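You operate a simulated robot arm through the tools that you are given. There is no shell and no other tool. Be economical: measure what you need, move in short steps, check, and stop when the job is done.

You are at the controls of a simulated two-armed robot. One attempt, no reset.

Task
Carry the green carton with both arms and set it on the top of the bagging bench.

The check looks at the end state, three seconds after you hand in, the way a careful person would. Anything else that was tipped, shoved, dropped, spilled or broken makes it a failure.

Robot
Two 7-joint arms with two-finger grippers on one trunk, on a base that drives. Base frame: it is fixed to the floor where the robot stands at the start and does not move with it; the origin is under the middle of the robot, x ahead of it, y to its left, z up; the surface under the hand at the start is at about z = 660. Readings come in mm, degrees, newtons and seconds.
The left shoulder is at the start at [60, 123, 945], the right one opposite. With the tool pointing down near the work surface each hand reaches from about 260 to 780 mm from the robot's upright axis, wherever it stands, measured 20 degrees to its own side. Places, roughly: top of the bagging bench [-1400, 4700, 800]. Payload 1.47 kg a hand.
The tool frame of a hand sits at the grasp point between the pads (the TCP): z along the fingers, y along the line on which they close. The tips reach 16 mm beyond it. Largest opening 87 mm; the body of the gripper starts 55 mm behind the TCP.
Orientation is that of the tool frame in the base frame, as [roll, pitch, yaw] about the fixed x, y, z axes, in that order (R = Rz(yaw) Ry(pitch) Rx(roll)). With the fingers straight down and closing along the base's y, the tool's x points along the base's -x, its y along +y and its z along -z.

Tools
- The arms move only by the tool apply_moves. It takes "left_motion", "right_motion" or both (then of equal length, played together; a hand with none holds still); each is a list of rows, each an object of numbers (a shift or turn left out is 0, a gripper value left out holds the last): "fingers": the opening in per cent of the stroke, from 0 (shut) to 100 (fully open); "dx", "dy", "dz": the shift along the tool's x, y, z in cm; "rx", "ry", "rz": the turn, a rotation vector about the tool's x, y, z in degrees. In form: [{"fingers": .., "dx": .., "dy": .., "dz": .., "rx": .., "ry": .., "rz": ..}, ...]. A call has 1 to 10 rows; each row is the pose to reach, as a shift and turn from the pose commanded when the call began, along the tool's axes at that moment. Rows are played at 5 a second. More than 50 mm and 8.6 degrees between two rows, or a gripper value outside its range, and nothing of the call is played. A pose out of reach is approached as far as the arm can. The call stops where the force on the tool passes 40 N (or 10 N more than at its start, if that is more) or the arm is blocked; 0.2 s more then pass. The fingers move at their own pace (about 153 mm/s each) and stop on an object; they squeeze with about 28 N. The grip force told is the motor's: it shows also when the fingers shut on nothing. Time passes only in rows, and 0.2 s behind the last, so rows that repeat a pose let the fingers close. The reply holds the time, the measured pose of the TCP, the force on the tool along the base axes, the opening and the grip force, in the units named above and with some noise, with the torque about the TCP (base axes, N m) and any sound that the robot's microphone picked up.
- Cameras (640 x 400 px; columns grow to the right, rows downward): "scene" is now at [81.3, 19.6, 1493.4]; the picture's right is [0.29, -0.96, 0.00], its down [-0.77, -0.24, -0.59] and it looks along [0.56, 0.17, -0.81] (base axes); focal length 290 px, centre (320, 200). "left" rides on the left gripper at [73, -12, -90] in its tool frame; the picture's right is [0.16, 0.99, 0.00], its down [-0.72, 0.12, -0.68] and it looks along [-0.67, 0.11, 0.73] (tool axes); focal length 247 px, centre (320, 200). "right" rides on the right gripper at [73, 12, -90] in its tool frame; the picture's right is [-0.16, 0.99, 0.00], its down [-0.72, -0.12, -0.68] and it looks along [-0.67, -0.11, 0.73] (tool axes); focal length 247 px, centre (320, 200). There is no depth. A picture from a camera that has moved, and an enlarged one, comes with that camera's place and axes in the base frame and with its lens.
- snapshot(camera): a new picture of that camera. It takes no simulated time.
- raise_lower(by): slides the trunk up (or, below 0, down) by that many mm; the arms and the scene camera ride with it, the base frame stays. It gives what a move gives, with no picture.
- steer(legs): drives the robot by 1 to 6 legs, each [ahead, left, turn to the left] in mm, mm and degrees, along the robot's own axes; the way and the turn of a leg run together, so that a leg with both is an arc; at most 1500 mm and 180 degrees a leg. The arms and the cameras ride along, it lands a little off, and it stops where it bumps. It gives what a move gives.
- turn_head(pan, tilt): turns the head with the scene camera to pan (to the left, within 120 degrees either way) and tilt (down, from -29 to 69), counted from straight ahead of the robot. It gives what a move gives.
- close_up(camera, box): a new picture of the part [left, top, right, bottom] of that camera's present view, enlarged. It takes no simulated time.
- close_job(): hands the job in; it is judged then, once.

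Go step by step. Nothing tells you exact positions but the pictures and the camera data: compare them with the known pose of the tool, close in by small moves and look again before you grip or let go. The budget is 120 turns and 88 pictures, counting those below and the enlarged ones. Unless the task says otherwise, let go and move clear before handing in, and close with one line.

The tools are called after "Request:" as name(argument=value, ...) on one line, values as JSON. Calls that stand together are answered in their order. apply_moves: Moves the arms, as the interface text tells. Its arguments: {"type":"object","properties":{"left_motion":{"type":"array","items":{"type":"object","properties":{"fingers":{"type":"number"},"dx":{"type":"number"},"dy":{"type":"number"},"dz":{"type":"number"},"rx":{"type":"number"},"ry":{"type":"number"},"rz":{"type":"number"}}}},"right_motion":{"type":"array","items":{"type":"object","properties":{"fingers":{"type":"number"},"dx":{"type":"number"},"dy":{"type":"number"},"dz":{"type":"number"},"rx":{"type":"number"},"ry":{"type":"number"},"rz":{"type":"number"}}}}},"required":[]} The other tools are called the same way: raise_lower (by) slides the trunk up or down; steer (legs) drives the base; turn_head (pan, tilt) turns the head that bears the scene camera; snapshot (camera) takes a picture; close_up (camera, box) takes an enlarged picture of a part of a camera's view; close_job () hands the job in.

At the start:

```text
clock: 0.0
left_ee_pos: [381.9, 400.7, 956.8]
left_tool_rot: [180.0, 0.0, -179.9]
left_contact_force: [-0.1, -0.3, -0.7]
left_ft_torque: [-0.01, 0.03, -0.05]
left_width: 87.1
left_grasp_force: 0.0
right_ee_pos: [392.8, -11.7, 966.3]
right_tool_rot: [180.0, -0.1, 180.0]
right_contact_force: [0.4, 0.7, 0.0]
right_ft_torque: [-0.02, -0.04, 0.0]
right_width: 86.9
right_grasp_force: 0.0
trunk travel left (down, up): [-100.0, 130.0]
robot x, y, heading: [-3.2, 2.5, -0.2]
head pan, tilt: [16.9, 54.0]
```

scene: 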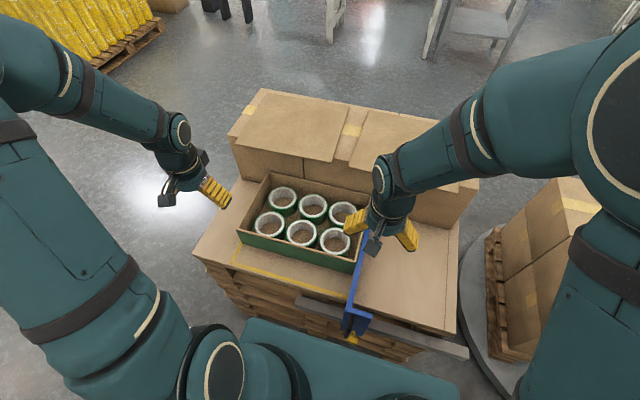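
right: 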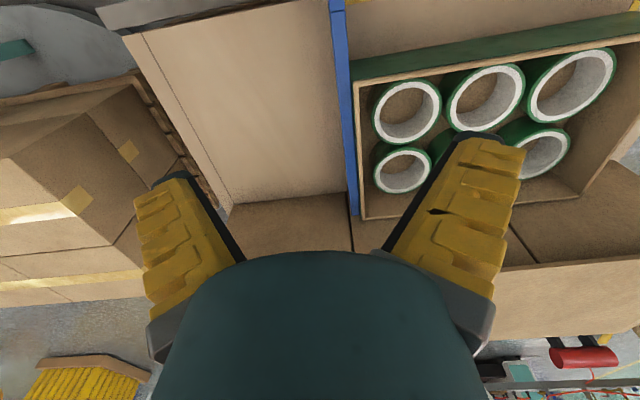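
left: 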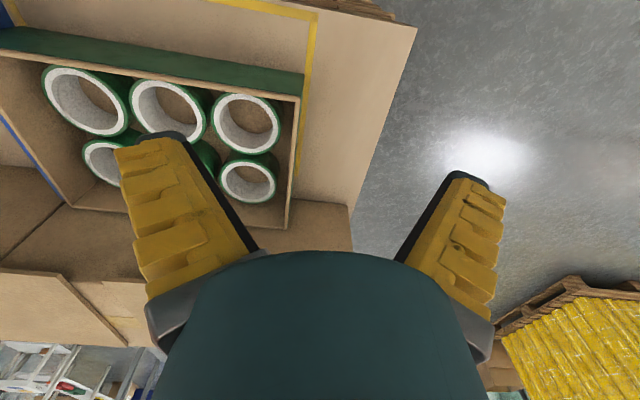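

The green carton, an open tray holding six rolls, sits on a cardboard-topped pallet stack, with a blue bar at its right and boxes behind it. I'll look closer before planning the grip.

Request:
close_up(camera="scene", box=[180, 80, 500, 360])

Request:
turn_head(pan=100, tilt=15)

Request:
snapshot(camera="scene")

```text
1.43 times, centred on (340, 220) of scene
camera zoom: at [81.3, 19.6, 1493.4], right [0.29, -0.96, 0.0], down [-0.77, -0.24, -0.59], along [0.56, 0.17, -0.81], focal length 414 px, centre (291, 171)
```

zoom: 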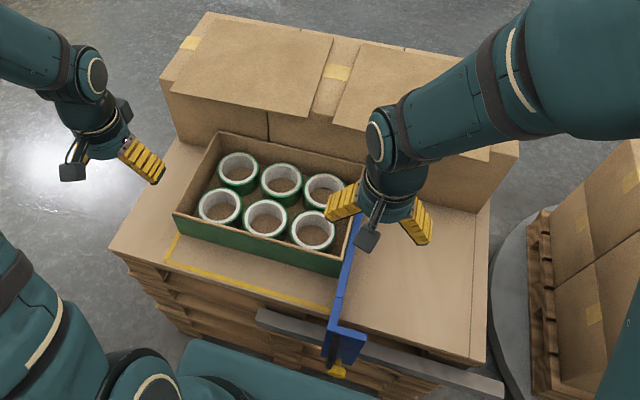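

```text
clock: 1.6
left_ee_pos: [381.6, 399.4, 956.5]
left_tool_rot: [-179.9, 0.1, -180.0]
left_contact_force: [0.0, 0.5, 0.0]
left_ft_torque: [0.0, 0.0, 0.01]
left_width: 86.9
left_grasp_force: 0.0
right_ee_pos: [392.5, -12.1, 966.3]
right_tool_rot: [180.0, 0.0, 179.9]
right_contact_force: [0.6, 0.2, 0.7]
right_ft_torque: [0.02, -0.02, 0.01]
right_width: 86.9
right_grasp_force: 0.0
trunk travel left (down, up): [-100.0, 130.0]
robot x, y, heading: [0.6, 0.6, 0.0]
head pan, tilt: [100.0, 15.0]
```

```text
83 pictures are left
camera scene: at [-4.9, 90.3, 1552.4], right [0.98, 0.17, 0.0], down [0.04, -0.26, -0.97], along [-0.17, 0.95, -0.26], focal length 290 px, centre (320, 200)
```

scene: 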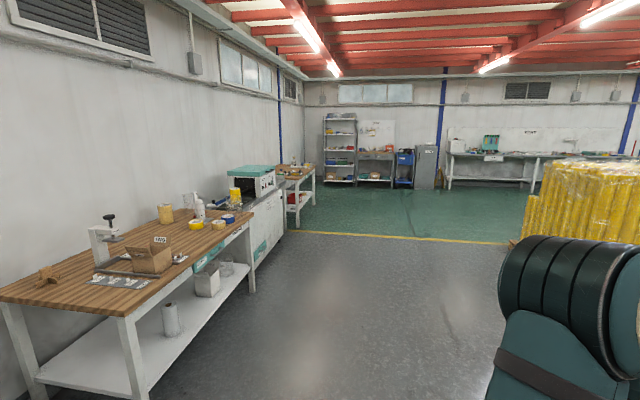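

The bagging bench should appear at about (285,168) in this picture. I'll zoom in there and look at the route.

Request:
close_up(camera="scene", box=[210, 120, 370, 240])

Request:
turn_head(pan=0, tilt=60)

Request:
snapshot(camera="scene")

```text
3.33 times, centred on (290, 180) of scene
camera zoom: at [-4.9, 90.3, 1552.4], right [0.98, 0.17, 0.0], down [0.04, -0.26, -0.97], along [-0.17, 0.95, -0.26], focal length 965 px, centre (420, 267)
```

zoom: 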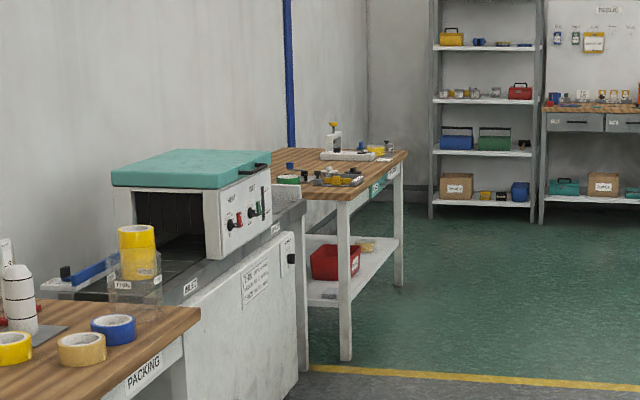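

```text
clock: 3.3
left_ee_pos: [381.8, 401.1, 957.5]
left_tool_rot: [-180.0, 0.0, 179.9]
left_contact_force: [-0.5, -0.3, 0.9]
left_ft_torque: [-0.01, 0.01, -0.01]
left_width: 87.1
left_grasp_force: 0.0
right_ee_pos: [392.9, -11.3, 966.0]
right_tool_rot: [-180.0, 0.0, 180.0]
right_contact_force: [0.2, -0.4, -0.6]
right_ft_torque: [-0.01, -0.01, 0.03]
right_width: 86.9
right_grasp_force: 0.1
trunk travel left (down, up): [-100.0, 130.0]
robot x, y, heading: [-1.2, 2.2, 0.1]
head pan, tilt: [0.0, 60.0]
```

```text
81 pictures are left
camera scene: at [78.0, -1.7, 1486.1], right [0.0, -1.0, 0.0], down [-0.87, 0.0, -0.5], along [0.5, 0.0, -0.87], focal length 290 px, centre (320, 200)
```

scene: 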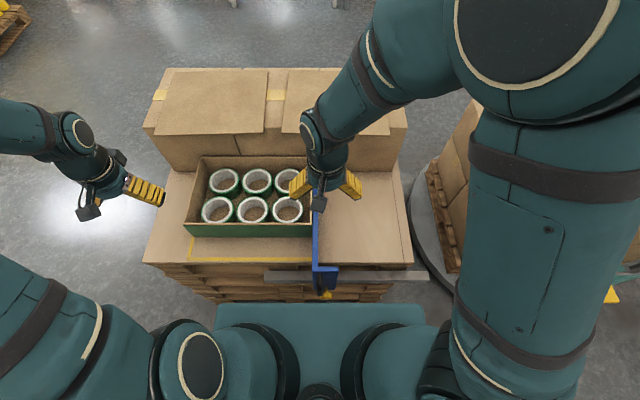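

Request:
close_up(camera="scene", box=[160, 140, 360, 265])

Request:
close_up(camera="right", box=[260, 0, 640, 240])

Request:
close_up(camera="left", box=[0, 0, 380, 240])

```text
3.20 times, centred on (260, 202) of scene
camera zoom: at [78.0, -1.7, 1486.1], right [0.0, -1.0, 0.0], down [-0.87, 0.0, -0.5], along [0.5, 0.0, -0.87], focal length 926 px, centre (512, 192)
```

zoom: 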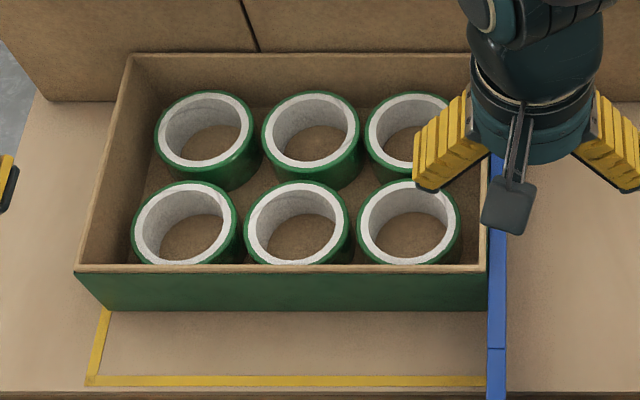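

```text
1.67 times, centred on (450, 120) of right
camera zoom: at [321.3, 0.0, 1057.1], right [0.16, 0.99, 0.0], down [0.72, -0.12, 0.68], along [0.67, -0.11, -0.73], focal length 412 px, centre (103, 333)
```

zoom: 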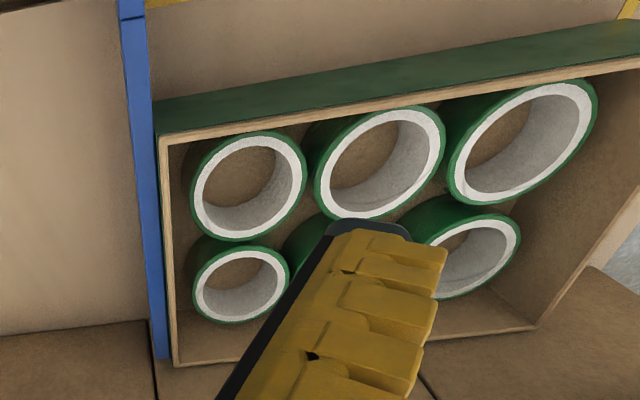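

```text
1.67 times, centred on (190, 120) of left
camera zoom: at [309.8, 387.5, 1046.2], right [-0.16, 0.99, 0.0], down [0.72, 0.12, 0.68], along [0.67, 0.11, -0.73], focal length 412 px, centre (537, 333)
```

zoom: 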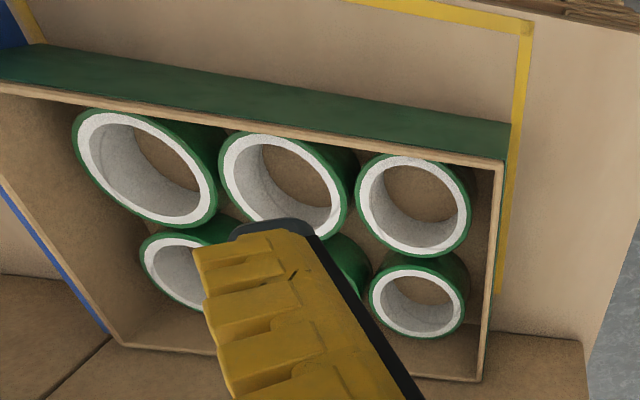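

The carton measures about x 424–663, y 20–382, z 660–750. A blue fence touches its right wall and boxes stand close behind it. I plan to grip the left wall mid-length with the left hand, slide the carton left to clear the fence, and then grip the right wall with the right hand. First I'll hover the left hand.

Request:
apply_moves(left_motion=[{"fingers": 42, "dx": -4, "dy": -0.5}, {"dx": -8, "dy": -1, "dz": 2}, {"dx": -12, "dy": -1.5, "dz": 5}, {"dx": -16.1, "dy": -2.1, "dz": 8}, {"dx": -16.1, "dy": -2.1, "dz": 12}, {"dx": -16.1, "dy": -2.1, "dz": 15}, {"dx": -16.1, "dy": -2.1, "dz": 15}])

Request:
snapshot(camera="left")

Request:
close_up(camera="scene", box=[120, 120, 360, 270])

```text
refused: row 3 steps farther than a row can; nothing moved
```

```text
77 pictures are left
camera left: at [309.8, 387.5, 1046.2], right [-0.16, 0.99, 0.0], down [0.72, 0.12, 0.68], along [0.67, 0.11, -0.73], focal length 247 px, centre (320, 200)
```

left: 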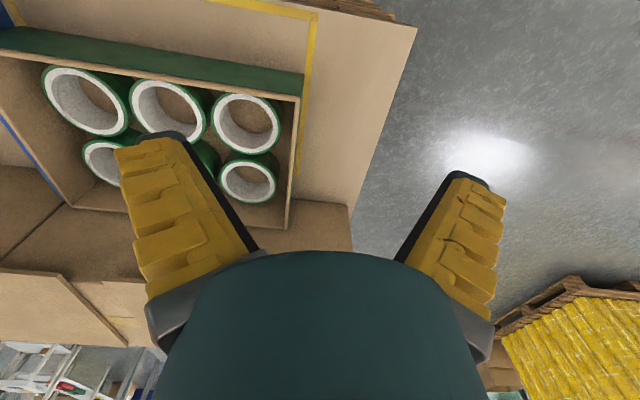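

```text
2.67 times, centred on (240, 195) of scene
camera zoom: at [78.0, -1.7, 1486.1], right [0.0, -1.0, 0.0], down [-0.87, 0.0, -0.5], along [0.5, 0.0, -0.87], focal length 772 px, centre (533, 213)
```

zoom: 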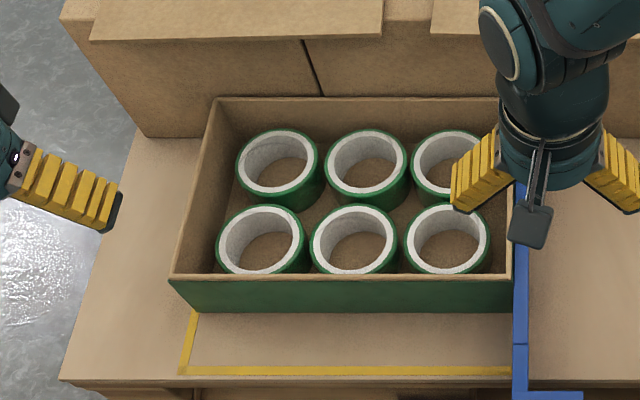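

The move was refused because one step was too long, so I'll repeat it in smaller steps.

Request:
apply_moves(left_motion=[{"fingers": 42, "dx": -4, "dy": -0.5}, {"dx": -8, "dy": -1, "dz": 2}, {"dx": -12, "dy": -1.5, "dz": 4}, {"dx": -16.1, "dy": -2.1, "dz": 6}, {"dx": -16.1, "dy": -2.1, "dz": 9}, {"dx": -16.1, "dy": -2.1, "dz": 12}, {"dx": -16.1, "dy": -2.1, "dz": 15}, {"dx": -16.1, "dy": -2.1, "dz": 15}])

Request:
snapshot(camera="left")

Request:
close_up(camera="scene", box=[120, 120, 360, 270])

```text
clock: 5.1
left_ee_pos: [544.1, 379.9, 806.1]
left_tool_rot: [-180.0, 0.1, 180.0]
left_contact_force: [0.1, 0.7, 0.0]
left_ft_torque: [0.01, -0.01, -0.01]
left_width: 42.6
left_grasp_force: 4.7
right_ee_pos: [392.8, -10.2, 966.8]
right_tool_rot: [179.9, 0.0, 179.9]
right_contact_force: [0.0, 0.5, -0.6]
right_ft_torque: [0.0, 0.0, -0.02]
right_width: 86.9
right_grasp_force: 0.0
trunk travel left (down, up): [-100.0, 130.0]
robot x, y, heading: [-0.6, 2.8, 0.1]
head pan, tilt: [0.0, 60.0]
```

```text
75 pictures are left
camera left: at [472.1, 366.0, 895.4], right [-0.16, 0.99, 0.0], down [0.72, 0.12, 0.68], along [0.67, 0.11, -0.73], focal length 247 px, centre (320, 200)
```

left: 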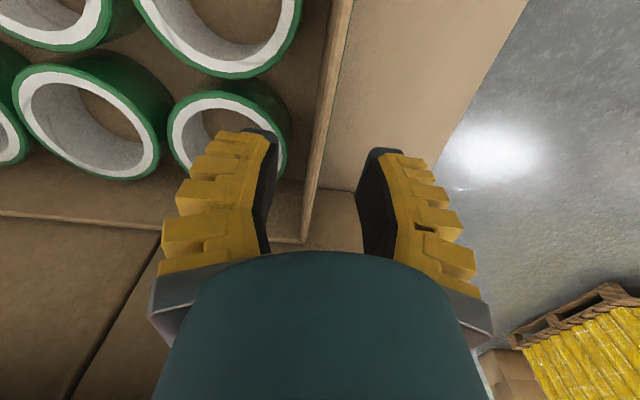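

```text
2.67 times, centred on (240, 195) of scene
camera zoom: at [77.7, -1.9, 1486.1], right [0.0, -1.0, 0.0], down [-0.87, 0.0, -0.5], along [0.5, 0.0, -0.87], focal length 772 px, centre (533, 213)
```

zoom: 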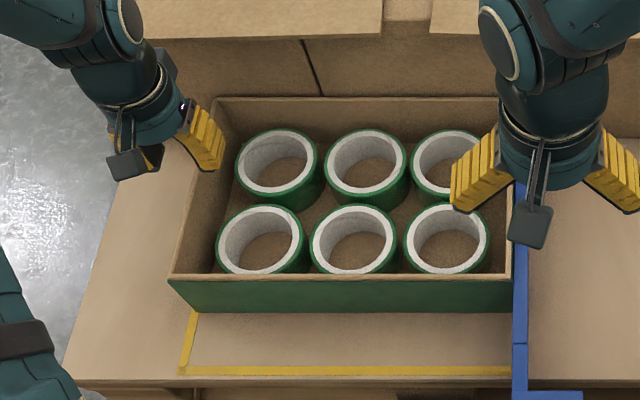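

The left wall centre is at y≈376. I'll narrow the opening, shift 4 mm inward and lower over the wall.

Request:
apply_moves(left_motion=[{"fingers": 32, "dy": -0.4}, {"dy": -0.4, "dz": 2}, {"dy": -0.4, "dz": 4}, {"dy": -0.4, "dz": 5}, {"dy": -0.4, "dz": 5}])

Request:
snapshot(camera="left")

```text
clock: 6.3
left_ee_pos: [542.8, 374.2, 756.0]
left_tool_rot: [180.0, 0.0, -180.0]
left_contact_force: [-0.4, -0.2, 0.3]
left_ft_torque: [-0.01, 0.02, 0.01]
left_width: 33.7
left_grasp_force: 4.2
right_ee_pos: [393.2, -10.3, 966.3]
right_tool_rot: [-180.0, 0.1, -180.0]
right_contact_force: [0.1, 0.0, 0.5]
right_ft_torque: [0.0, -0.02, 0.0]
right_width: 87.1
right_grasp_force: 0.0
trunk travel left (down, up): [-100.0, 130.0]
robot x, y, heading: [-1.6, -3.0, -0.2]
head pan, tilt: [0.0, 60.0]
```

```text
73 pictures are left
camera left: at [470.8, 362.4, 845.2], right [-0.16, 0.99, 0.0], down [0.72, 0.12, 0.68], along [0.67, 0.11, -0.73], focal length 247 px, centre (320, 200)
```

left: 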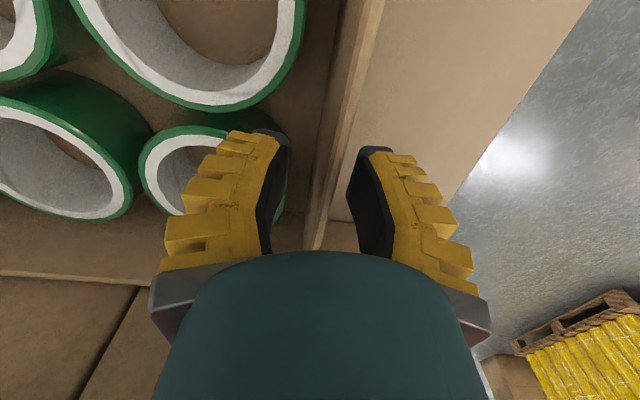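

The wall lies centred between the fingers, and the inner finger clears the rolls. I'll lower 2.4 cm and close.

Request:
apply_moves(left_motion=[{"dz": 1.2}, {"dz": 2.4}, {"dz": 2.4}, {"dz": 2.4, "fingers": 0}, {"dz": 2.4}, {"dz": 2.4}])

Request:
snapshot(camera="left")

```text
clock: 7.7
left_ee_pos: [542.5, 377.2, 732.3]
left_tool_rot: [179.8, 0.1, -179.8]
left_contact_force: [0.9, 16.3, 6.9]
left_ft_torque: [0.12, 0.02, 0.0]
left_width: 5.9
left_grasp_force: 27.7
right_ee_pos: [393.2, -9.9, 966.2]
right_tool_rot: [-180.0, 0.0, -180.0]
right_contact_force: [0.1, -0.3, -0.3]
right_ft_torque: [0.02, 0.02, 0.01]
right_width: 86.9
right_grasp_force: 0.1
trunk travel left (down, up): [-100.0, 130.0]
robot x, y, heading: [-1.3, 2.5, 0.0]
head pan, tilt: [0.0, 60.0]
```

```text
72 pictures are left
camera left: at [470.7, 364.6, 821.6], right [-0.16, 0.99, 0.0], down [0.72, 0.12, 0.68], along [0.67, 0.11, -0.73], focal length 247 px, centre (320, 200)
```

left: 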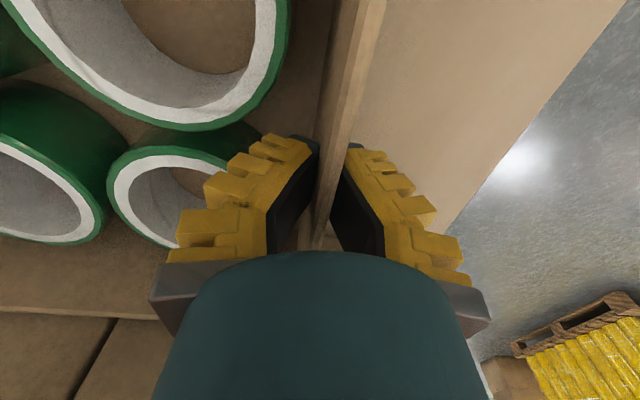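

The left wall is held (6 mm thick). Now I'll drag the carton about 55 mm left, away from the fence.

Request:
apply_moves(left_motion=[{"dy": 0.5}, {"dy": 1}, {"dy": 1.5}, {"dy": 2}, {"dy": 2.6}, {"dy": 3.2}, {"dy": 3.8}, {"dy": 4.4}, {"dy": 5.0}, {"dy": 5.5}])

Request:
close_up(camera="scene", box=[120, 120, 360, 270])

```text
clock: 9.9
left_ee_pos: [543.5, 431.3, 733.2]
left_tool_rot: [180.0, 0.0, 179.9]
left_contact_force: [-1.0, -3.3, 0.2]
left_ft_torque: [-0.02, -0.01, 0.03]
left_width: 6.2
left_grasp_force: 27.5
right_ee_pos: [392.9, -11.2, 965.7]
right_tool_rot: [180.0, 0.0, -179.9]
right_contact_force: [-0.1, -0.9, 0.0]
right_ft_torque: [-0.02, 0.02, 0.01]
right_width: 87.0
right_grasp_force: 0.2
trunk travel left (down, up): [-100.0, 130.0]
robot x, y, heading: [-3.9, -0.2, -0.1]
head pan, tilt: [0.0, 60.0]
```

```text
2.67 times, centred on (240, 195) of scene
camera zoom: at [77.8, -1.9, 1486.1], right [0.0, -1.0, 0.0], down [-0.87, 0.0, -0.5], along [0.5, 0.0, -0.87], focal length 772 px, centre (533, 213)
```

zoom: 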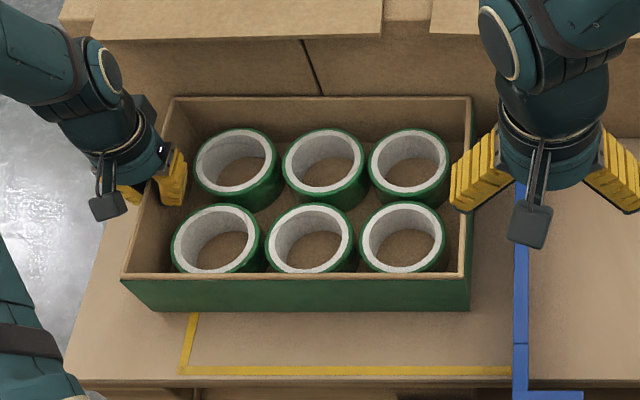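

The carton slid straight left. Its right wall is now at y≈67, with about 45 mm of gap to the fence. I'll hover the right hand over that wall.

Request:
apply_moves(right_motion=[{"fingers": 32, "dx": -3, "dy": 1.6}, {"dx": -6, "dy": 3.2, "dz": 2}, {"dx": -9, "dy": 4.8, "dz": 4}, {"dx": -12, "dy": 6.4, "dz": 6}, {"dx": -15, "dy": 7.8, "dz": 8}, {"dx": -15, "dy": 7.8, "dz": 11}, {"dx": -15, "dy": 7.8, "dz": 14}, {"dx": -15, "dy": 7.8, "dz": 17}, {"dx": -15, "dy": 7.8, "dz": 17}])

Request:
snapshot(camera="right")

Request:
snapshot(camera="scene")

```text
clock: 11.9
left_ee_pos: [543.9, 431.2, 734.2]
left_tool_rot: [180.0, 0.1, -179.9]
left_contact_force: [0.2, 2.0, 0.0]
left_ft_torque: [-0.01, 0.04, 0.03]
left_width: 6.0
left_grasp_force: 28.2
right_ee_pos: [543.6, 67.5, 794.6]
right_tool_rot: [-180.0, 0.0, 180.0]
right_contact_force: [0.1, -0.1, -0.9]
right_ft_torque: [-0.01, 0.0, 0.02]
right_width: 34.1
right_grasp_force: 4.8
trunk travel left (down, up): [-100.0, 130.0]
robot x, y, heading: [1.0, -0.8, 0.1]
head pan, tilt: [0.0, 60.0]
```

```text
70 pictures are left
camera right: at [471.5, 78.6, 886.7], right [0.16, 0.99, 0.0], down [0.72, -0.12, 0.68], along [0.67, -0.11, -0.73], focal length 247 px, centre (320, 200)
```

right: 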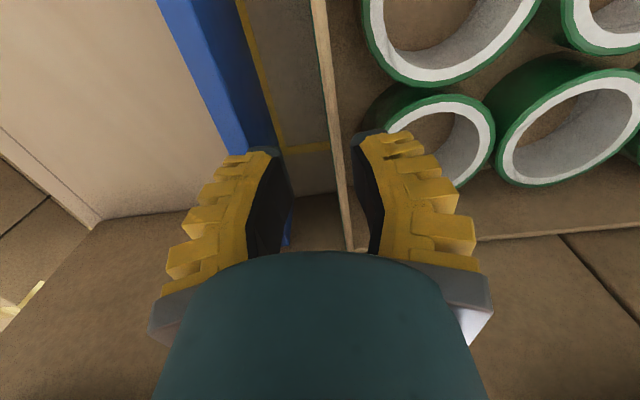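

```text
69 pictures are left
camera scene: at [77.9, -1.6, 1486.1], right [0.0, -1.0, 0.0], down [-0.87, 0.0, -0.5], along [0.5, 0.0, -0.87], focal length 290 px, centre (320, 200)
```

scene: 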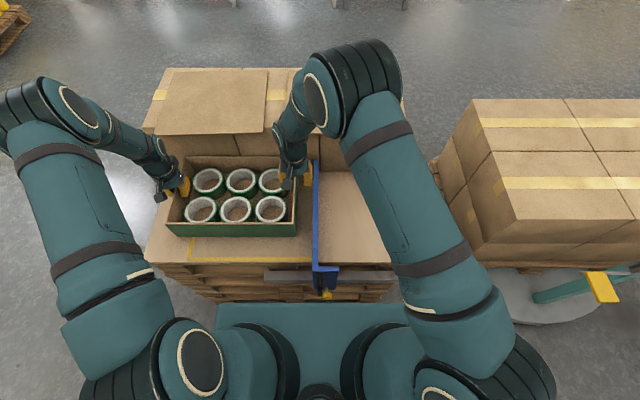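

The wall sits about 8–9 mm to the +y side of the right hand's centre. I'll correct that while lowering part of the way.

Request:
apply_moves(right_motion=[{"dy": 0.9}, {"dy": 0.9, "dz": 2}, {"dy": 0.9, "dz": 3.5}, {"dy": 0.9, "dz": 3.5}])

Request:
snapshot(camera="right")

```text
clock: 12.9
left_ee_pos: [543.9, 430.2, 732.2]
left_tool_rot: [180.0, 0.1, -180.0]
left_contact_force: [0.5, 2.3, 0.8]
left_ft_torque: [0.03, -0.03, -0.01]
left_width: 6.1
left_grasp_force: 28.2
right_ee_pos: [543.5, 76.2, 760.1]
right_tool_rot: [180.0, 0.0, -180.0]
right_contact_force: [-0.6, 0.4, 0.2]
right_ft_torque: [0.02, -0.01, 0.02]
right_width: 34.2
right_grasp_force: 4.2
trunk travel left (down, up): [-100.0, 130.0]
robot x, y, heading: [1.7, -1.0, 0.3]
head pan, tilt: [0.0, 60.0]
```

```text
68 pictures are left
camera right: at [471.3, 87.1, 850.6], right [0.16, 0.99, 0.0], down [0.72, -0.12, 0.68], along [0.67, -0.11, -0.73], focal length 247 px, centre (320, 200)
```

right: 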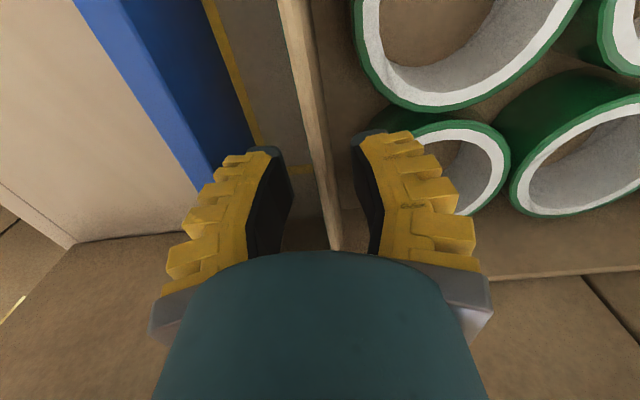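

The wall is centred between the fingers and the fence is clear. I'll lower and close the right hand.

Request:
apply_moves(right_motion=[{"dz": 1.4}, {"dz": 2.7}, {"dz": 2.7}, {"dz": 2.7, "fingers": 0}, {"dz": 2.7}, {"dz": 2.7}])

Request:
snapshot(camera="right")

```text
clock: 14.3
left_ee_pos: [544.2, 429.9, 733.3]
left_tool_rot: [-180.0, 0.1, 179.9]
left_contact_force: [2.8, 1.5, -0.2]
left_ft_torque: [0.0, -0.02, 0.02]
left_width: 6.1
left_grasp_force: 27.5
right_ee_pos: [543.0, 75.8, 734.7]
right_tool_rot: [179.9, 0.2, -180.0]
right_contact_force: [-0.6, 1.0, 8.5]
right_ft_torque: [0.01, 0.14, 0.02]
right_width: 5.9
right_grasp_force: 27.7
trunk travel left (down, up): [-100.0, 130.0]
robot x, y, heading: [-0.7, 0.1, 0.0]
head pan, tilt: [0.0, 60.0]
```

```text
67 pictures are left
camera right: at [471.6, 87.6, 825.7], right [0.16, 0.99, 0.0], down [0.72, -0.12, 0.68], along [0.67, -0.11, -0.73], focal length 247 px, centre (320, 200)
```

right: 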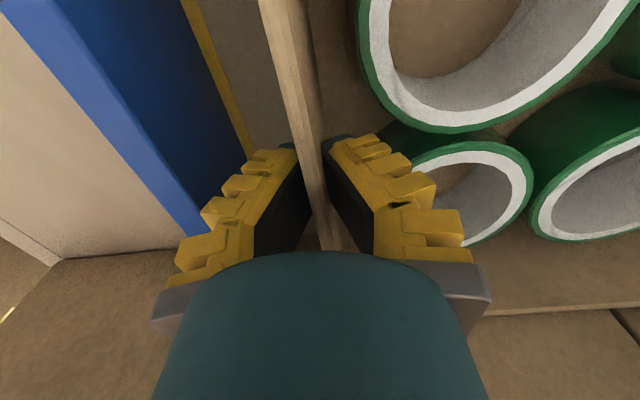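

Both walls are held. I'll lift with the trunk so both hands rise exactly together, starting with 40 mm as a test.

Request:
raise_lower(by=40)

Request:
snapshot(camera="scene")

```text
clock: 15.2
left_ee_pos: [543.3, 430.1, 772.7]
left_tool_rot: [-180.0, 0.0, -180.0]
left_contact_force: [0.3, -2.6, -4.3]
left_ft_torque: [0.01, 0.19, 0.04]
left_width: 6.0
left_grasp_force: 28.6
right_ee_pos: [543.8, 77.2, 774.1]
right_tool_rot: [179.9, -0.1, 180.0]
right_contact_force: [-0.7, 3.0, -4.5]
right_ft_torque: [0.01, -0.22, -0.01]
right_width: 5.9
right_grasp_force: 28.5
trunk travel left (down, up): [-140.0, 90.0]
robot x, y, heading: [2.9, 3.7, 0.1]
head pan, tilt: [0.0, 60.0]
```

```text
66 pictures are left
camera scene: at [79.0, -1.2, 1525.9], right [0.0, -1.0, 0.0], down [-0.87, 0.0, -0.5], along [0.5, 0.0, -0.87], focal length 290 px, centre (320, 200)
```

scene: 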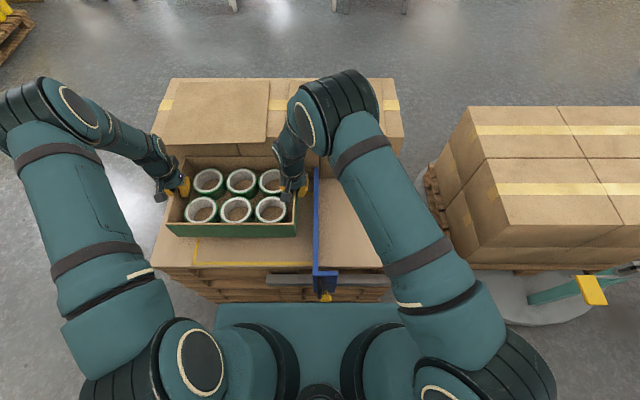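

The carton is off the surface with about 9 N in total, evenly shared. I'll raise the trunk the rest of the way, then lift further with both arms and draw the carton in towards my centre.

Request:
raise_lower(by=90)

Request:
apply_moves(left_motion=[{"dz": -1.5, "dx": 0.5}, {"dz": -3, "dx": 1.5}, {"dz": -4.5, "dx": 2.5}, {"dz": -6, "dx": 3.5}, {"dz": -7.5, "dx": 4.5}, {"dz": -9, "dx": 5.5}, {"dz": -10, "dx": 6.5}, {"dz": -10, "dx": 7.5}, {"dz": -10, "dx": 8}, {"dz": -10, "dx": 8}], right_motion=[{"dz": -1.5, "dx": 0.5}, {"dz": -3, "dx": 1.5}, {"dz": -4.5, "dx": 2.5}, {"dz": -6, "dx": 3.5}, {"dz": -7.5, "dx": 4.5}, {"dz": -9, "dx": 5.5}, {"dz": -10, "dx": 6.5}, {"dz": -10, "dx": 7.5}, {"dz": -10, "dx": 8}, {"dz": -10, "dx": 8}])

Request:
snapshot(camera="scene")

```text
clock: 16.4
left_ee_pos: [544.1, 429.5, 862.2]
left_tool_rot: [179.9, -0.1, 180.0]
left_contact_force: [-1.0, -5.5, -5.2]
left_ft_torque: [-0.04, -0.06, 0.01]
left_width: 6.1
left_grasp_force: 27.9
right_ee_pos: [543.3, 75.7, 864.1]
right_tool_rot: [180.0, -0.1, -179.9]
right_contact_force: [-0.4, 5.0, -5.4]
right_ft_torque: [0.0, 0.1, 0.0]
right_width: 6.1
right_grasp_force: 28.3
trunk travel left (down, up): [-230.0, 0.0]
robot x, y, heading: [-0.7, 0.1, 0.0]
head pan, tilt: [0.0, 60.0]
```

```text
clock: 18.6
left_ee_pos: [463.3, 431.1, 963.0]
left_tool_rot: [-179.9, -0.1, 180.0]
left_contact_force: [0.8, -10.1, -4.8]
left_ft_torque: [-0.1, -0.16, 0.08]
left_width: 6.0
left_grasp_force: 28.4
right_ee_pos: [463.4, 76.1, 965.3]
right_tool_rot: [179.9, 0.0, -179.9]
right_contact_force: [-0.3, 10.0, -4.8]
right_ft_torque: [0.13, 0.12, 0.07]
right_width: 6.4
right_grasp_force: 27.9
trunk travel left (down, up): [-230.0, 0.0]
robot x, y, heading: [-1.3, -2.7, 0.1]
head pan, tilt: [0.0, 60.0]
```

```text
65 pictures are left
camera scene: at [78.7, -1.3, 1616.0], right [0.0, -1.0, 0.0], down [-0.87, 0.0, -0.5], along [0.5, 0.0, -0.87], focal length 290 px, centre (320, 200)
```

scene: 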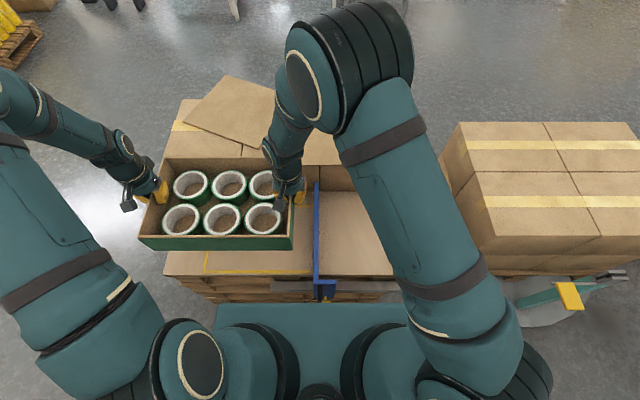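

A cardboard sheet on the boxes behind looks rotated compared with before. The rising carton rim may have caught its overhang, so I'll look closely.

Request:
close_up(camera="scene", box=[130, 50, 450, 250])

Request:
snapshot(camera="left")

Request:
snapshot(camera="right")

```text
2.00 times, centred on (290, 150) of scene
camera zoom: at [78.7, -1.3, 1616.0], right [0.0, -1.0, 0.0], down [-0.87, 0.0, -0.5], along [0.5, 0.0, -0.87], focal length 579 px, centre (380, 300)
```

zoom: 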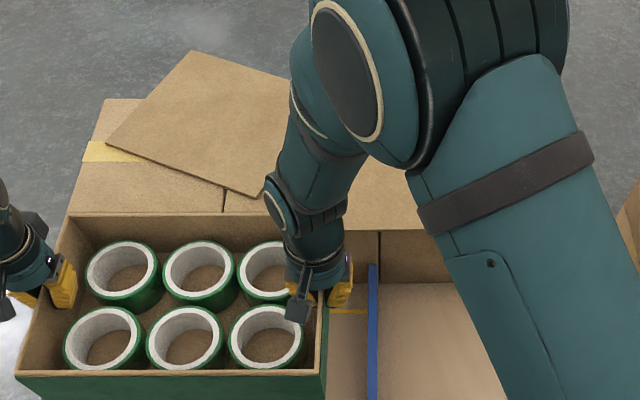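

```text
63 pictures are left
camera left: at [391.5, 417.5, 1052.4], right [-0.16, 0.99, 0.0], down [0.72, 0.12, 0.68], along [0.67, 0.11, -0.73], focal length 247 px, centre (320, 200)
```

left: 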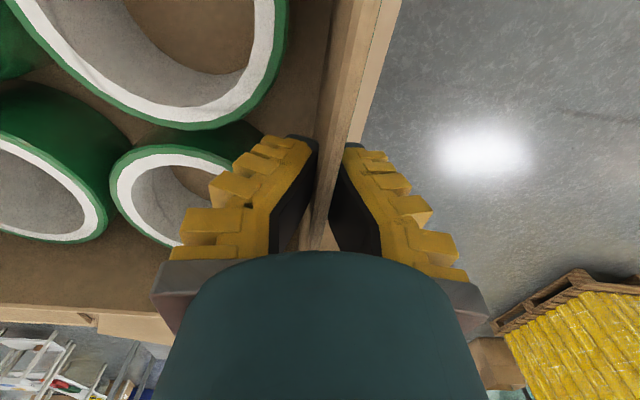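

```text
62 pictures are left
camera right: at [392.5, 86.9, 1055.8], right [0.16, 0.99, 0.0], down [0.72, -0.12, 0.68], along [0.67, -0.11, -0.73], focal length 247 px, centre (320, 200)
```

right: 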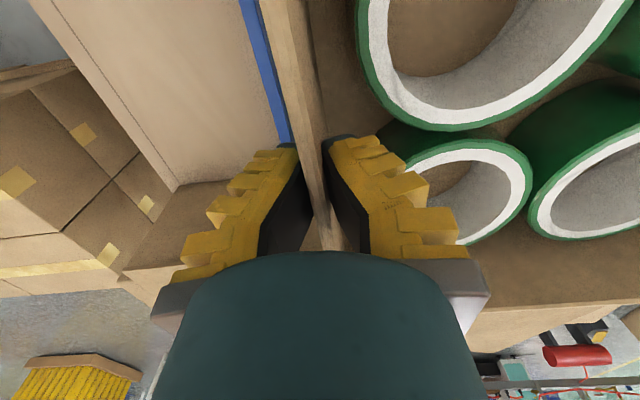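

The rising carton's rim caught an overhanging cardboard sheet on the rear boxes. It is now shoved back about 11 cm and turned about 22°, so I need to put it right. I'll set the carton back on the stack, further forward and clear of the overhangs, and then restore the sheet.

Request:
apply_moves(left_motion=[{"dz": 1, "dx": -0.5}, {"dz": 2, "dx": -1}, {"dz": 3.5, "dx": -1.5}, {"dz": 5, "dx": -2}, {"dz": 6.5, "dx": -2.5}, {"dz": 8, "dx": -3}, {"dz": 9, "dx": -3}, {"dz": 10, "dx": -3}, {"dz": 10, "dx": -3}], right_motion=[{"dz": 1, "dx": -0.5}, {"dz": 2, "dx": -1}, {"dz": 3.5, "dx": -1.5}, {"dz": 5, "dx": -2}, {"dz": 6.5, "dx": -2.5}, {"dz": 8, "dx": -3}, {"dz": 9, "dx": -3}, {"dz": 10, "dx": -3}, {"dz": 10, "dx": -3}])

Request:
raise_lower(by=-110)

Request:
snapshot(camera="scene")

```text
clock: 20.6
left_ee_pos: [494.6, 430.6, 863.1]
left_tool_rot: [180.0, 0.0, 179.9]
left_contact_force: [-0.3, -9.8, -4.6]
left_ft_torque: [-0.09, 0.11, 0.0]
left_width: 5.9
left_grasp_force: 27.8
right_ee_pos: [494.5, 76.1, 863.2]
right_tool_rot: [-180.0, -0.1, -180.0]
right_contact_force: [-0.8, 9.5, -5.3]
right_ft_torque: [0.09, -0.1, 0.02]
right_width: 6.1
right_grasp_force: 29.1
trunk travel left (down, up): [-230.0, 0.0]
robot x, y, heading: [1.3, 5.2, 0.1]
head pan, tilt: [0.0, 60.0]
```

```text
clock: 22.0
left_ee_pos: [494.0, 430.7, 753.1]
left_tool_rot: [179.9, 0.0, 180.0]
left_contact_force: [0.0, -7.4, -5.1]
left_ft_torque: [-0.07, -0.02, 0.0]
left_width: 5.6
left_grasp_force: 27.3
right_ee_pos: [494.9, 76.0, 754.1]
right_tool_rot: [-180.0, -0.1, 180.0]
right_contact_force: [0.1, 7.2, -4.2]
right_ft_torque: [0.09, 0.0, 0.04]
right_width: 6.1
right_grasp_force: 28.2
trunk travel left (down, up): [-120.0, 110.0]
robot x, y, heading: [-0.7, 0.3, -0.0]
head pan, tilt: [0.0, 60.0]
```

```text
61 pictures are left
camera scene: at [78.3, -1.5, 1506.2], right [0.0, -1.0, 0.0], down [-0.87, 0.0, -0.5], along [0.5, 0.0, -0.87], focal length 290 px, centre (320, 200)
```

scene: 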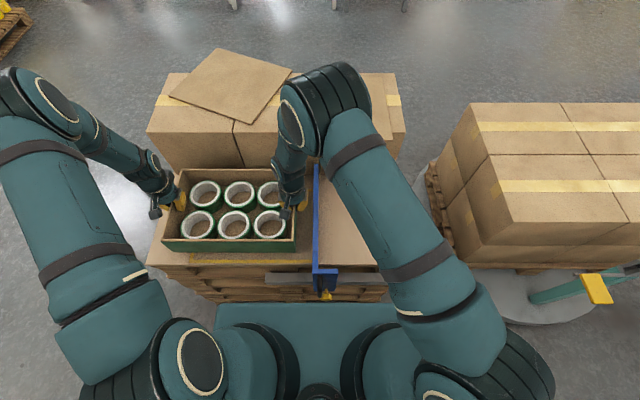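

Request:
raise_lower(by=-18)

Request:
apply_moves(left_motion=[{"dz": 0.2}, {"dz": 0.2}], right_motion=[{"dz": 0.2}, {"dz": 0.2}])

```text
clock: 22.7
left_ee_pos: [493.9, 430.3, 737.0]
left_tool_rot: [-180.0, 0.0, -180.0]
left_contact_force: [-0.4, -5.9, -4.5]
left_ft_torque: [-0.05, 0.17, 0.03]
left_width: 5.9
left_grasp_force: 27.6
right_ee_pos: [494.2, 77.2, 736.6]
right_tool_rot: [-180.0, 0.1, -180.0]
right_contact_force: [-0.6, 7.3, 2.8]
right_ft_torque: [0.06, 0.02, 0.0]
right_width: 5.9
right_grasp_force: 28.4
trunk travel left (down, up): [-102.0, 128.0]
robot x, y, heading: [2.4, -1.8, -0.0]
head pan, tilt: [0.0, 60.0]
```

```text
clock: 23.3
left_ee_pos: [493.8, 430.3, 734.1]
left_tool_rot: [179.9, 0.1, -179.8]
left_contact_force: [-0.7, 0.7, -3.1]
left_ft_torque: [-0.02, 0.04, 0.03]
left_width: 6.2
left_grasp_force: 28.6
right_ee_pos: [494.6, 76.3, 735.1]
right_tool_rot: [-180.0, 0.0, -180.0]
right_contact_force: [-0.6, 4.6, 10.0]
right_ft_torque: [0.02, 0.12, 0.04]
right_width: 6.1
right_grasp_force: 28.0
trunk travel left (down, up): [-102.0, 128.0]
robot x, y, heading: [0.6, 0.2, -0.4]
head pan, tilt: [0.0, 60.0]
```

The carton is touching down. I'll lower the left side a last 2 mm, open both hands slightly and raise them out.

Request:
apply_moves(left_motion=[{"dz": 0.2}, {"dz": 0.2, "fingers": 30}, {"dz": 0.2}, {"dz": -2}, {"dz": -5}, {"dz": -8}, {"dz": -11}, {"dz": -14}], right_motion=[{"dz": 0}, {"dz": 0, "fingers": 30}, {"dz": 0}, {"dz": -2}, {"dz": -5}, {"dz": -8}, {"dz": -11}, {"dz": -14}])

Request:
apply_moves(right_motion=[{"dx": 2, "dy": -3, "dz": -2}, {"dx": 4, "dy": -6, "dz": -4}, {"dx": 6, "dy": -9, "dz": -6}, {"dx": 8, "dy": -12, "dz": -8}, {"dx": 10, "dy": -15, "dz": -9}, {"dx": 12, "dy": -18, "dz": -9}, {"dx": 14, "dy": -21, "dz": -9}, {"dx": 14, "dy": -21, "dz": -9}])

Request:
turn_head(pan=0, tilt=45)

Request:
snapshot(camera="scene")

```text
clock: 25.1
left_ee_pos: [491.5, 431.7, 874.4]
left_tool_rot: [180.0, 0.0, -179.9]
left_contact_force: [0.4, -0.6, -0.6]
left_ft_torque: [0.0, 0.02, 0.01]
left_width: 32.3
left_grasp_force: 4.4
right_ee_pos: [491.2, 74.2, 875.3]
right_tool_rot: [180.0, -0.1, -180.0]
right_contact_force: [-0.1, 0.6, 0.2]
right_ft_torque: [0.01, -0.04, -0.02]
right_width: 32.3
right_grasp_force: 4.7
trunk travel left (down, up): [-102.0, 128.0]
robot x, y, heading: [-0.6, -3.0, -0.1]
head pan, tilt: [0.0, 60.0]
```

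```text
clock: 26.9
left_ee_pos: [492.8, 432.6, 873.8]
left_tool_rot: [-179.9, 0.1, 180.0]
left_contact_force: [0.4, 0.1, 0.0]
left_ft_torque: [0.02, -0.01, -0.02]
left_width: 32.0
left_grasp_force: 4.4
right_ee_pos: [356.0, -131.9, 962.9]
right_tool_rot: [179.9, 0.0, -179.9]
right_contact_force: [-0.4, 0.2, -0.2]
right_ft_torque: [0.02, 0.02, -0.02]
right_width: 32.3
right_grasp_force: 4.5
trunk travel left (down, up): [-102.0, 128.0]
robot x, y, heading: [-0.5, -1.9, -0.4]
head pan, tilt: [0.0, 60.0]
```

```text
clock: 27.6
left_ee_pos: [491.6, 431.1, 873.2]
left_tool_rot: [-179.9, 0.0, 180.0]
left_contact_force: [-0.1, -0.5, -0.4]
left_ft_torque: [0.02, -0.02, 0.02]
left_width: 32.3
left_grasp_force: 4.3
right_ee_pos: [355.4, -132.1, 963.4]
right_tool_rot: [-180.0, 0.1, -180.0]
right_contact_force: [-0.1, 0.5, 0.1]
right_ft_torque: [-0.03, -0.06, 0.02]
right_width: 32.1
right_grasp_force: 4.2
trunk travel left (down, up): [-102.0, 128.0]
robot x, y, heading: [2.1, 1.5, 0.5]
head pan, tilt: [0.0, 45.0]
```

```text
60 pictures are left
camera scene: at [92.7, -1.6, 1507.5], right [0.0, -1.0, 0.0], down [-0.71, 0.0, -0.71], along [0.71, 0.0, -0.71], focal length 290 px, centre (320, 200)
```

scene: 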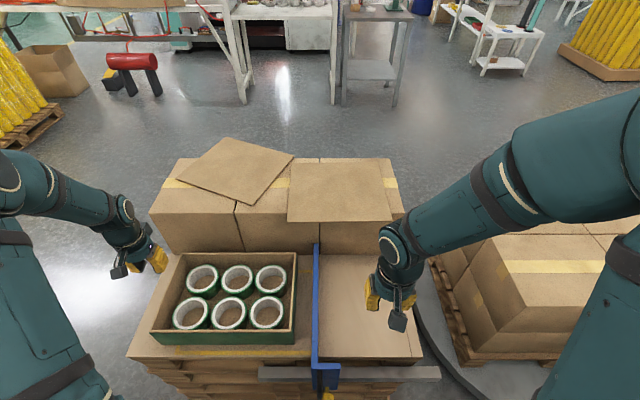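

The right sheet is still in place and only the left one has moved. I'll measure it.

Request:
close_up(camera="scene", box=[140, 125, 420, 300])

Request:
snapshot(camera="left")

```text
2.29 times, centred on (280, 212) of scene
camera zoom: at [92.7, -1.6, 1507.5], right [0.0, -1.0, 0.0], down [-0.71, 0.0, -0.71], along [0.71, 0.0, -0.71], focal length 662 px, centre (411, 171)
```

zoom: 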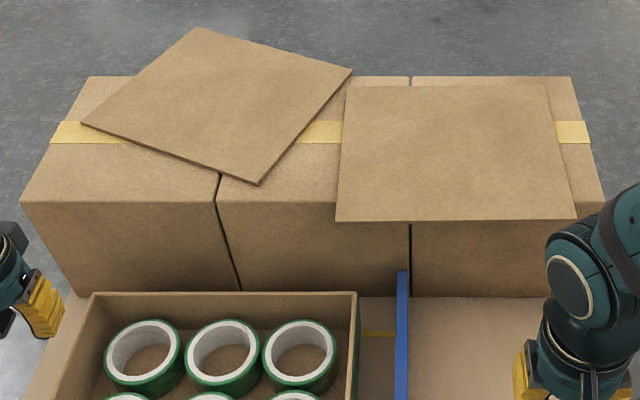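

```text
58 pictures are left
camera left: at [420.3, 419.0, 963.4], right [-0.16, 0.99, 0.0], down [0.72, 0.12, 0.68], along [0.67, 0.11, -0.73], focal length 247 px, centre (320, 200)
```

left: 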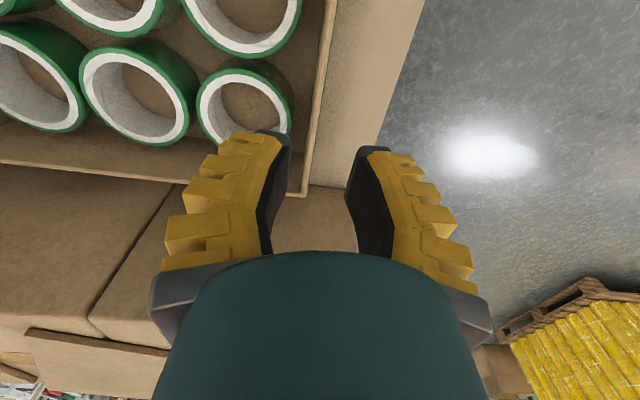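

Box tops are at z≈867 with the front at x≈674. The left sheet is now centred near (894,288) and turned 24° clockwise. It was centred near (784,312) and square to the boxes. I'll press on it with open left fingertips and drag and rotate it back by friction. First I'll raise the trunk and move above the sheet.

Request:
raise_lower(by=110)

Request:
apply_moves(left_motion=[{"dx": -3.5, "dy": -2.2, "fingers": 100}, {"dx": -7, "dy": -4.5}, {"dx": -10.5, "dy": -6.8}, {"dx": -14, "dy": -9}, {"dx": -17.5, "dy": -11.3}, {"dx": -21, "dy": -13.6}, {"dx": -24.5, "dy": -15.9}, {"dx": -27.9, "dy": -18.1}, {"dx": -27.9, "dy": -18.1, "dz": 3}, {"dx": -27.9, "dy": -18.1, "dz": 4}])

Request:
close_up(camera="scene", box=[140, 125, 420, 300])

Request:
snapshot(camera="left")

```text
clock: 29.1
left_ee_pos: [491.8, 430.8, 985.1]
left_tool_rot: [-180.0, 0.0, -180.0]
left_contact_force: [0.7, 0.4, 0.4]
left_ft_torque: [-0.01, -0.02, -0.04]
left_width: 32.3
left_grasp_force: 4.4
right_ee_pos: [354.3, -131.2, 1073.7]
right_tool_rot: [-180.0, 0.0, 179.9]
right_contact_force: [0.6, -0.3, 0.3]
right_ft_torque: [-0.04, 0.01, 0.01]
right_width: 32.4
right_grasp_force: 4.8
trunk travel left (down, up): [-212.0, 18.0]
robot x, y, heading: [1.5, -0.1, 0.1]
head pan, tilt: [0.0, 45.0]
```

```text
clock: 31.3
left_ee_pos: [754.8, 244.3, 946.3]
left_tool_rot: [-179.9, -0.1, -180.0]
left_contact_force: [0.4, 0.6, 0.2]
left_ft_torque: [0.02, -0.02, 0.0]
left_width: 87.0
left_grasp_force: 0.0
left hand out of reach, approached as far as the arm can: row 8, 9, 10
right_ee_pos: [355.7, -132.2, 1071.7]
right_tool_rot: [180.0, 0.1, 180.0]
right_contact_force: [0.0, -0.4, -0.5]
right_ft_torque: [0.01, -0.03, 0.02]
right_width: 32.1
right_grasp_force: 4.2
trunk travel left (down, up): [-212.0, 18.0]
robot x, y, heading: [-4.3, -2.0, -0.1]
head pan, tilt: [0.0, 45.0]
```

```text
2.29 times, centred on (280, 212) of scene
camera zoom: at [92.5, -1.9, 1617.6], right [0.0, -1.0, 0.0], down [-0.71, 0.0, -0.71], along [0.71, 0.0, -0.71], focal length 662 px, centre (411, 171)
```

zoom: 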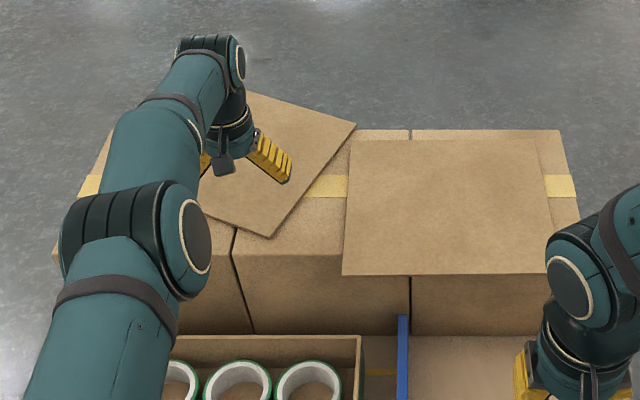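

```text
56 pictures are left
camera left: at [683.5, 232.5, 1035.0], right [-0.16, 0.99, 0.0], down [0.72, 0.12, 0.68], along [0.67, 0.11, -0.73], focal length 247 px, centre (320, 200)
```

left: 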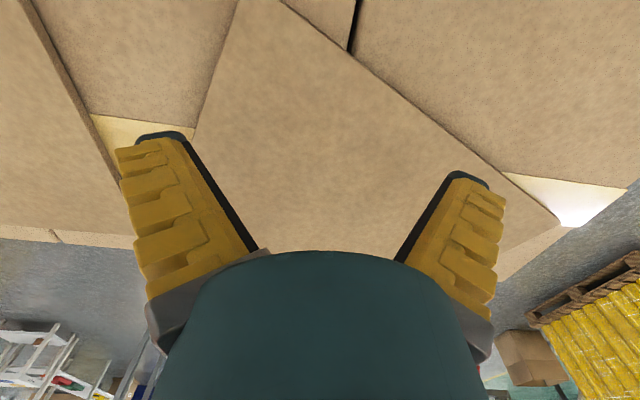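

I'm above the sheet at the arm's reach limit. I'll turn the hand 24° to match the sheet and lower to just above it.

Request:
apply_moves(left_motion=[{"dx": 1.8, "rz": 8}, {"dx": 1.8, "rz": 16}, {"dx": 1.8, "rz": 24, "dz": 1}, {"dx": 1.8, "rz": 24, "dz": 2.5}, {"dx": 1.8, "rz": 24, "dz": 4}, {"dx": 1.8, "rz": 24, "dz": 4.5}, {"dx": 1.8, "rz": 24, "dz": 4.5}])

Request:
snapshot(camera="left")

```text
clock: 32.9
left_ee_pos: [737.7, 247.5, 900.0]
left_tool_rot: [-180.0, 0.1, 156.1]
left_contact_force: [-0.6, 0.5, -0.3]
left_ft_torque: [-0.04, -0.01, 0.0]
left_width: 87.1
left_grasp_force: 0.0
right_ee_pos: [355.4, -132.0, 1072.6]
right_tool_rot: [-180.0, -0.1, -180.0]
right_contact_force: [1.3, 0.2, 0.0]
right_ft_torque: [-0.01, -0.01, 0.0]
right_width: 32.3
right_grasp_force: 4.3
trunk travel left (down, up): [-212.0, 18.0]
robot x, y, heading: [-4.2, -2.9, -0.2]
head pan, tilt: [0.0, 45.0]
```

```text
55 pictures are left
camera left: at [667.1, 265.1, 989.5], right [0.26, 0.97, 0.0], down [0.71, -0.19, 0.68], along [0.66, -0.18, -0.73], focal length 247 px, centre (320, 200)
```

left: 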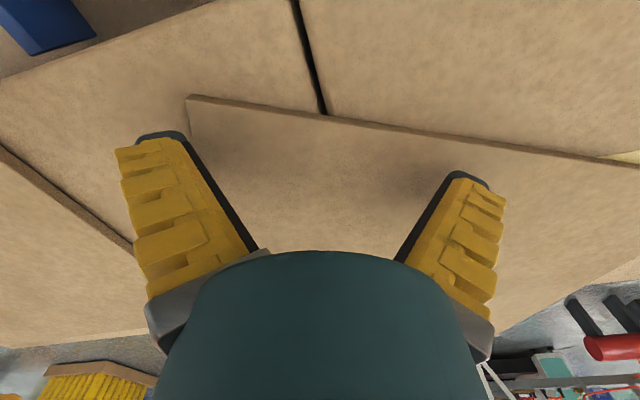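

The left fingertip is near the sheet's right edge, so I'll narrow the opening a bit, shift inward and press gently.

Request:
apply_moves(left_motion=[{"dy": 1, "fingers": 75}, {"dy": 2}, {"dy": 2}, {"dy": 2, "dz": 0.4}, {"dy": 2, "dz": 0.8}])

Request:
snapshot(camera="left")

```text
clock: 34.1
left_ee_pos: [745.8, 266.7, 898.3]
left_tool_rot: [179.8, 0.5, 156.0]
left_contact_force: [-3.9, 1.1, 30.3]
left_ft_torque: [-0.3, 0.25, 0.05]
left_width: 67.8
left_grasp_force: 23.1
right_ee_pos: [352.7, -131.7, 1074.7]
right_tool_rot: [179.9, 0.1, 180.0]
right_contact_force: [-0.1, 0.6, -0.2]
right_ft_torque: [0.04, 0.0, 0.01]
right_width: 32.5
right_grasp_force: 4.8
trunk travel left (down, up): [-212.0, 18.0]
robot x, y, heading: [-0.4, -2.4, 0.0]
head pan, tilt: [0.0, 45.0]
```

```text
54 pictures are left
camera left: at [674.8, 284.2, 987.0], right [0.26, 0.97, 0.0], down [0.7, -0.19, 0.69], along [0.66, -0.17, -0.73], focal length 247 px, centre (320, 200)
```

left: 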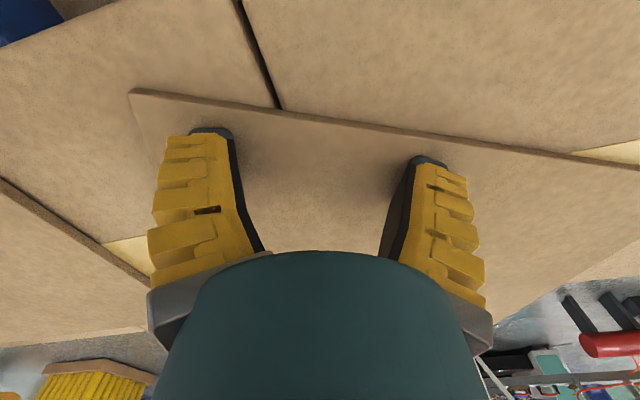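

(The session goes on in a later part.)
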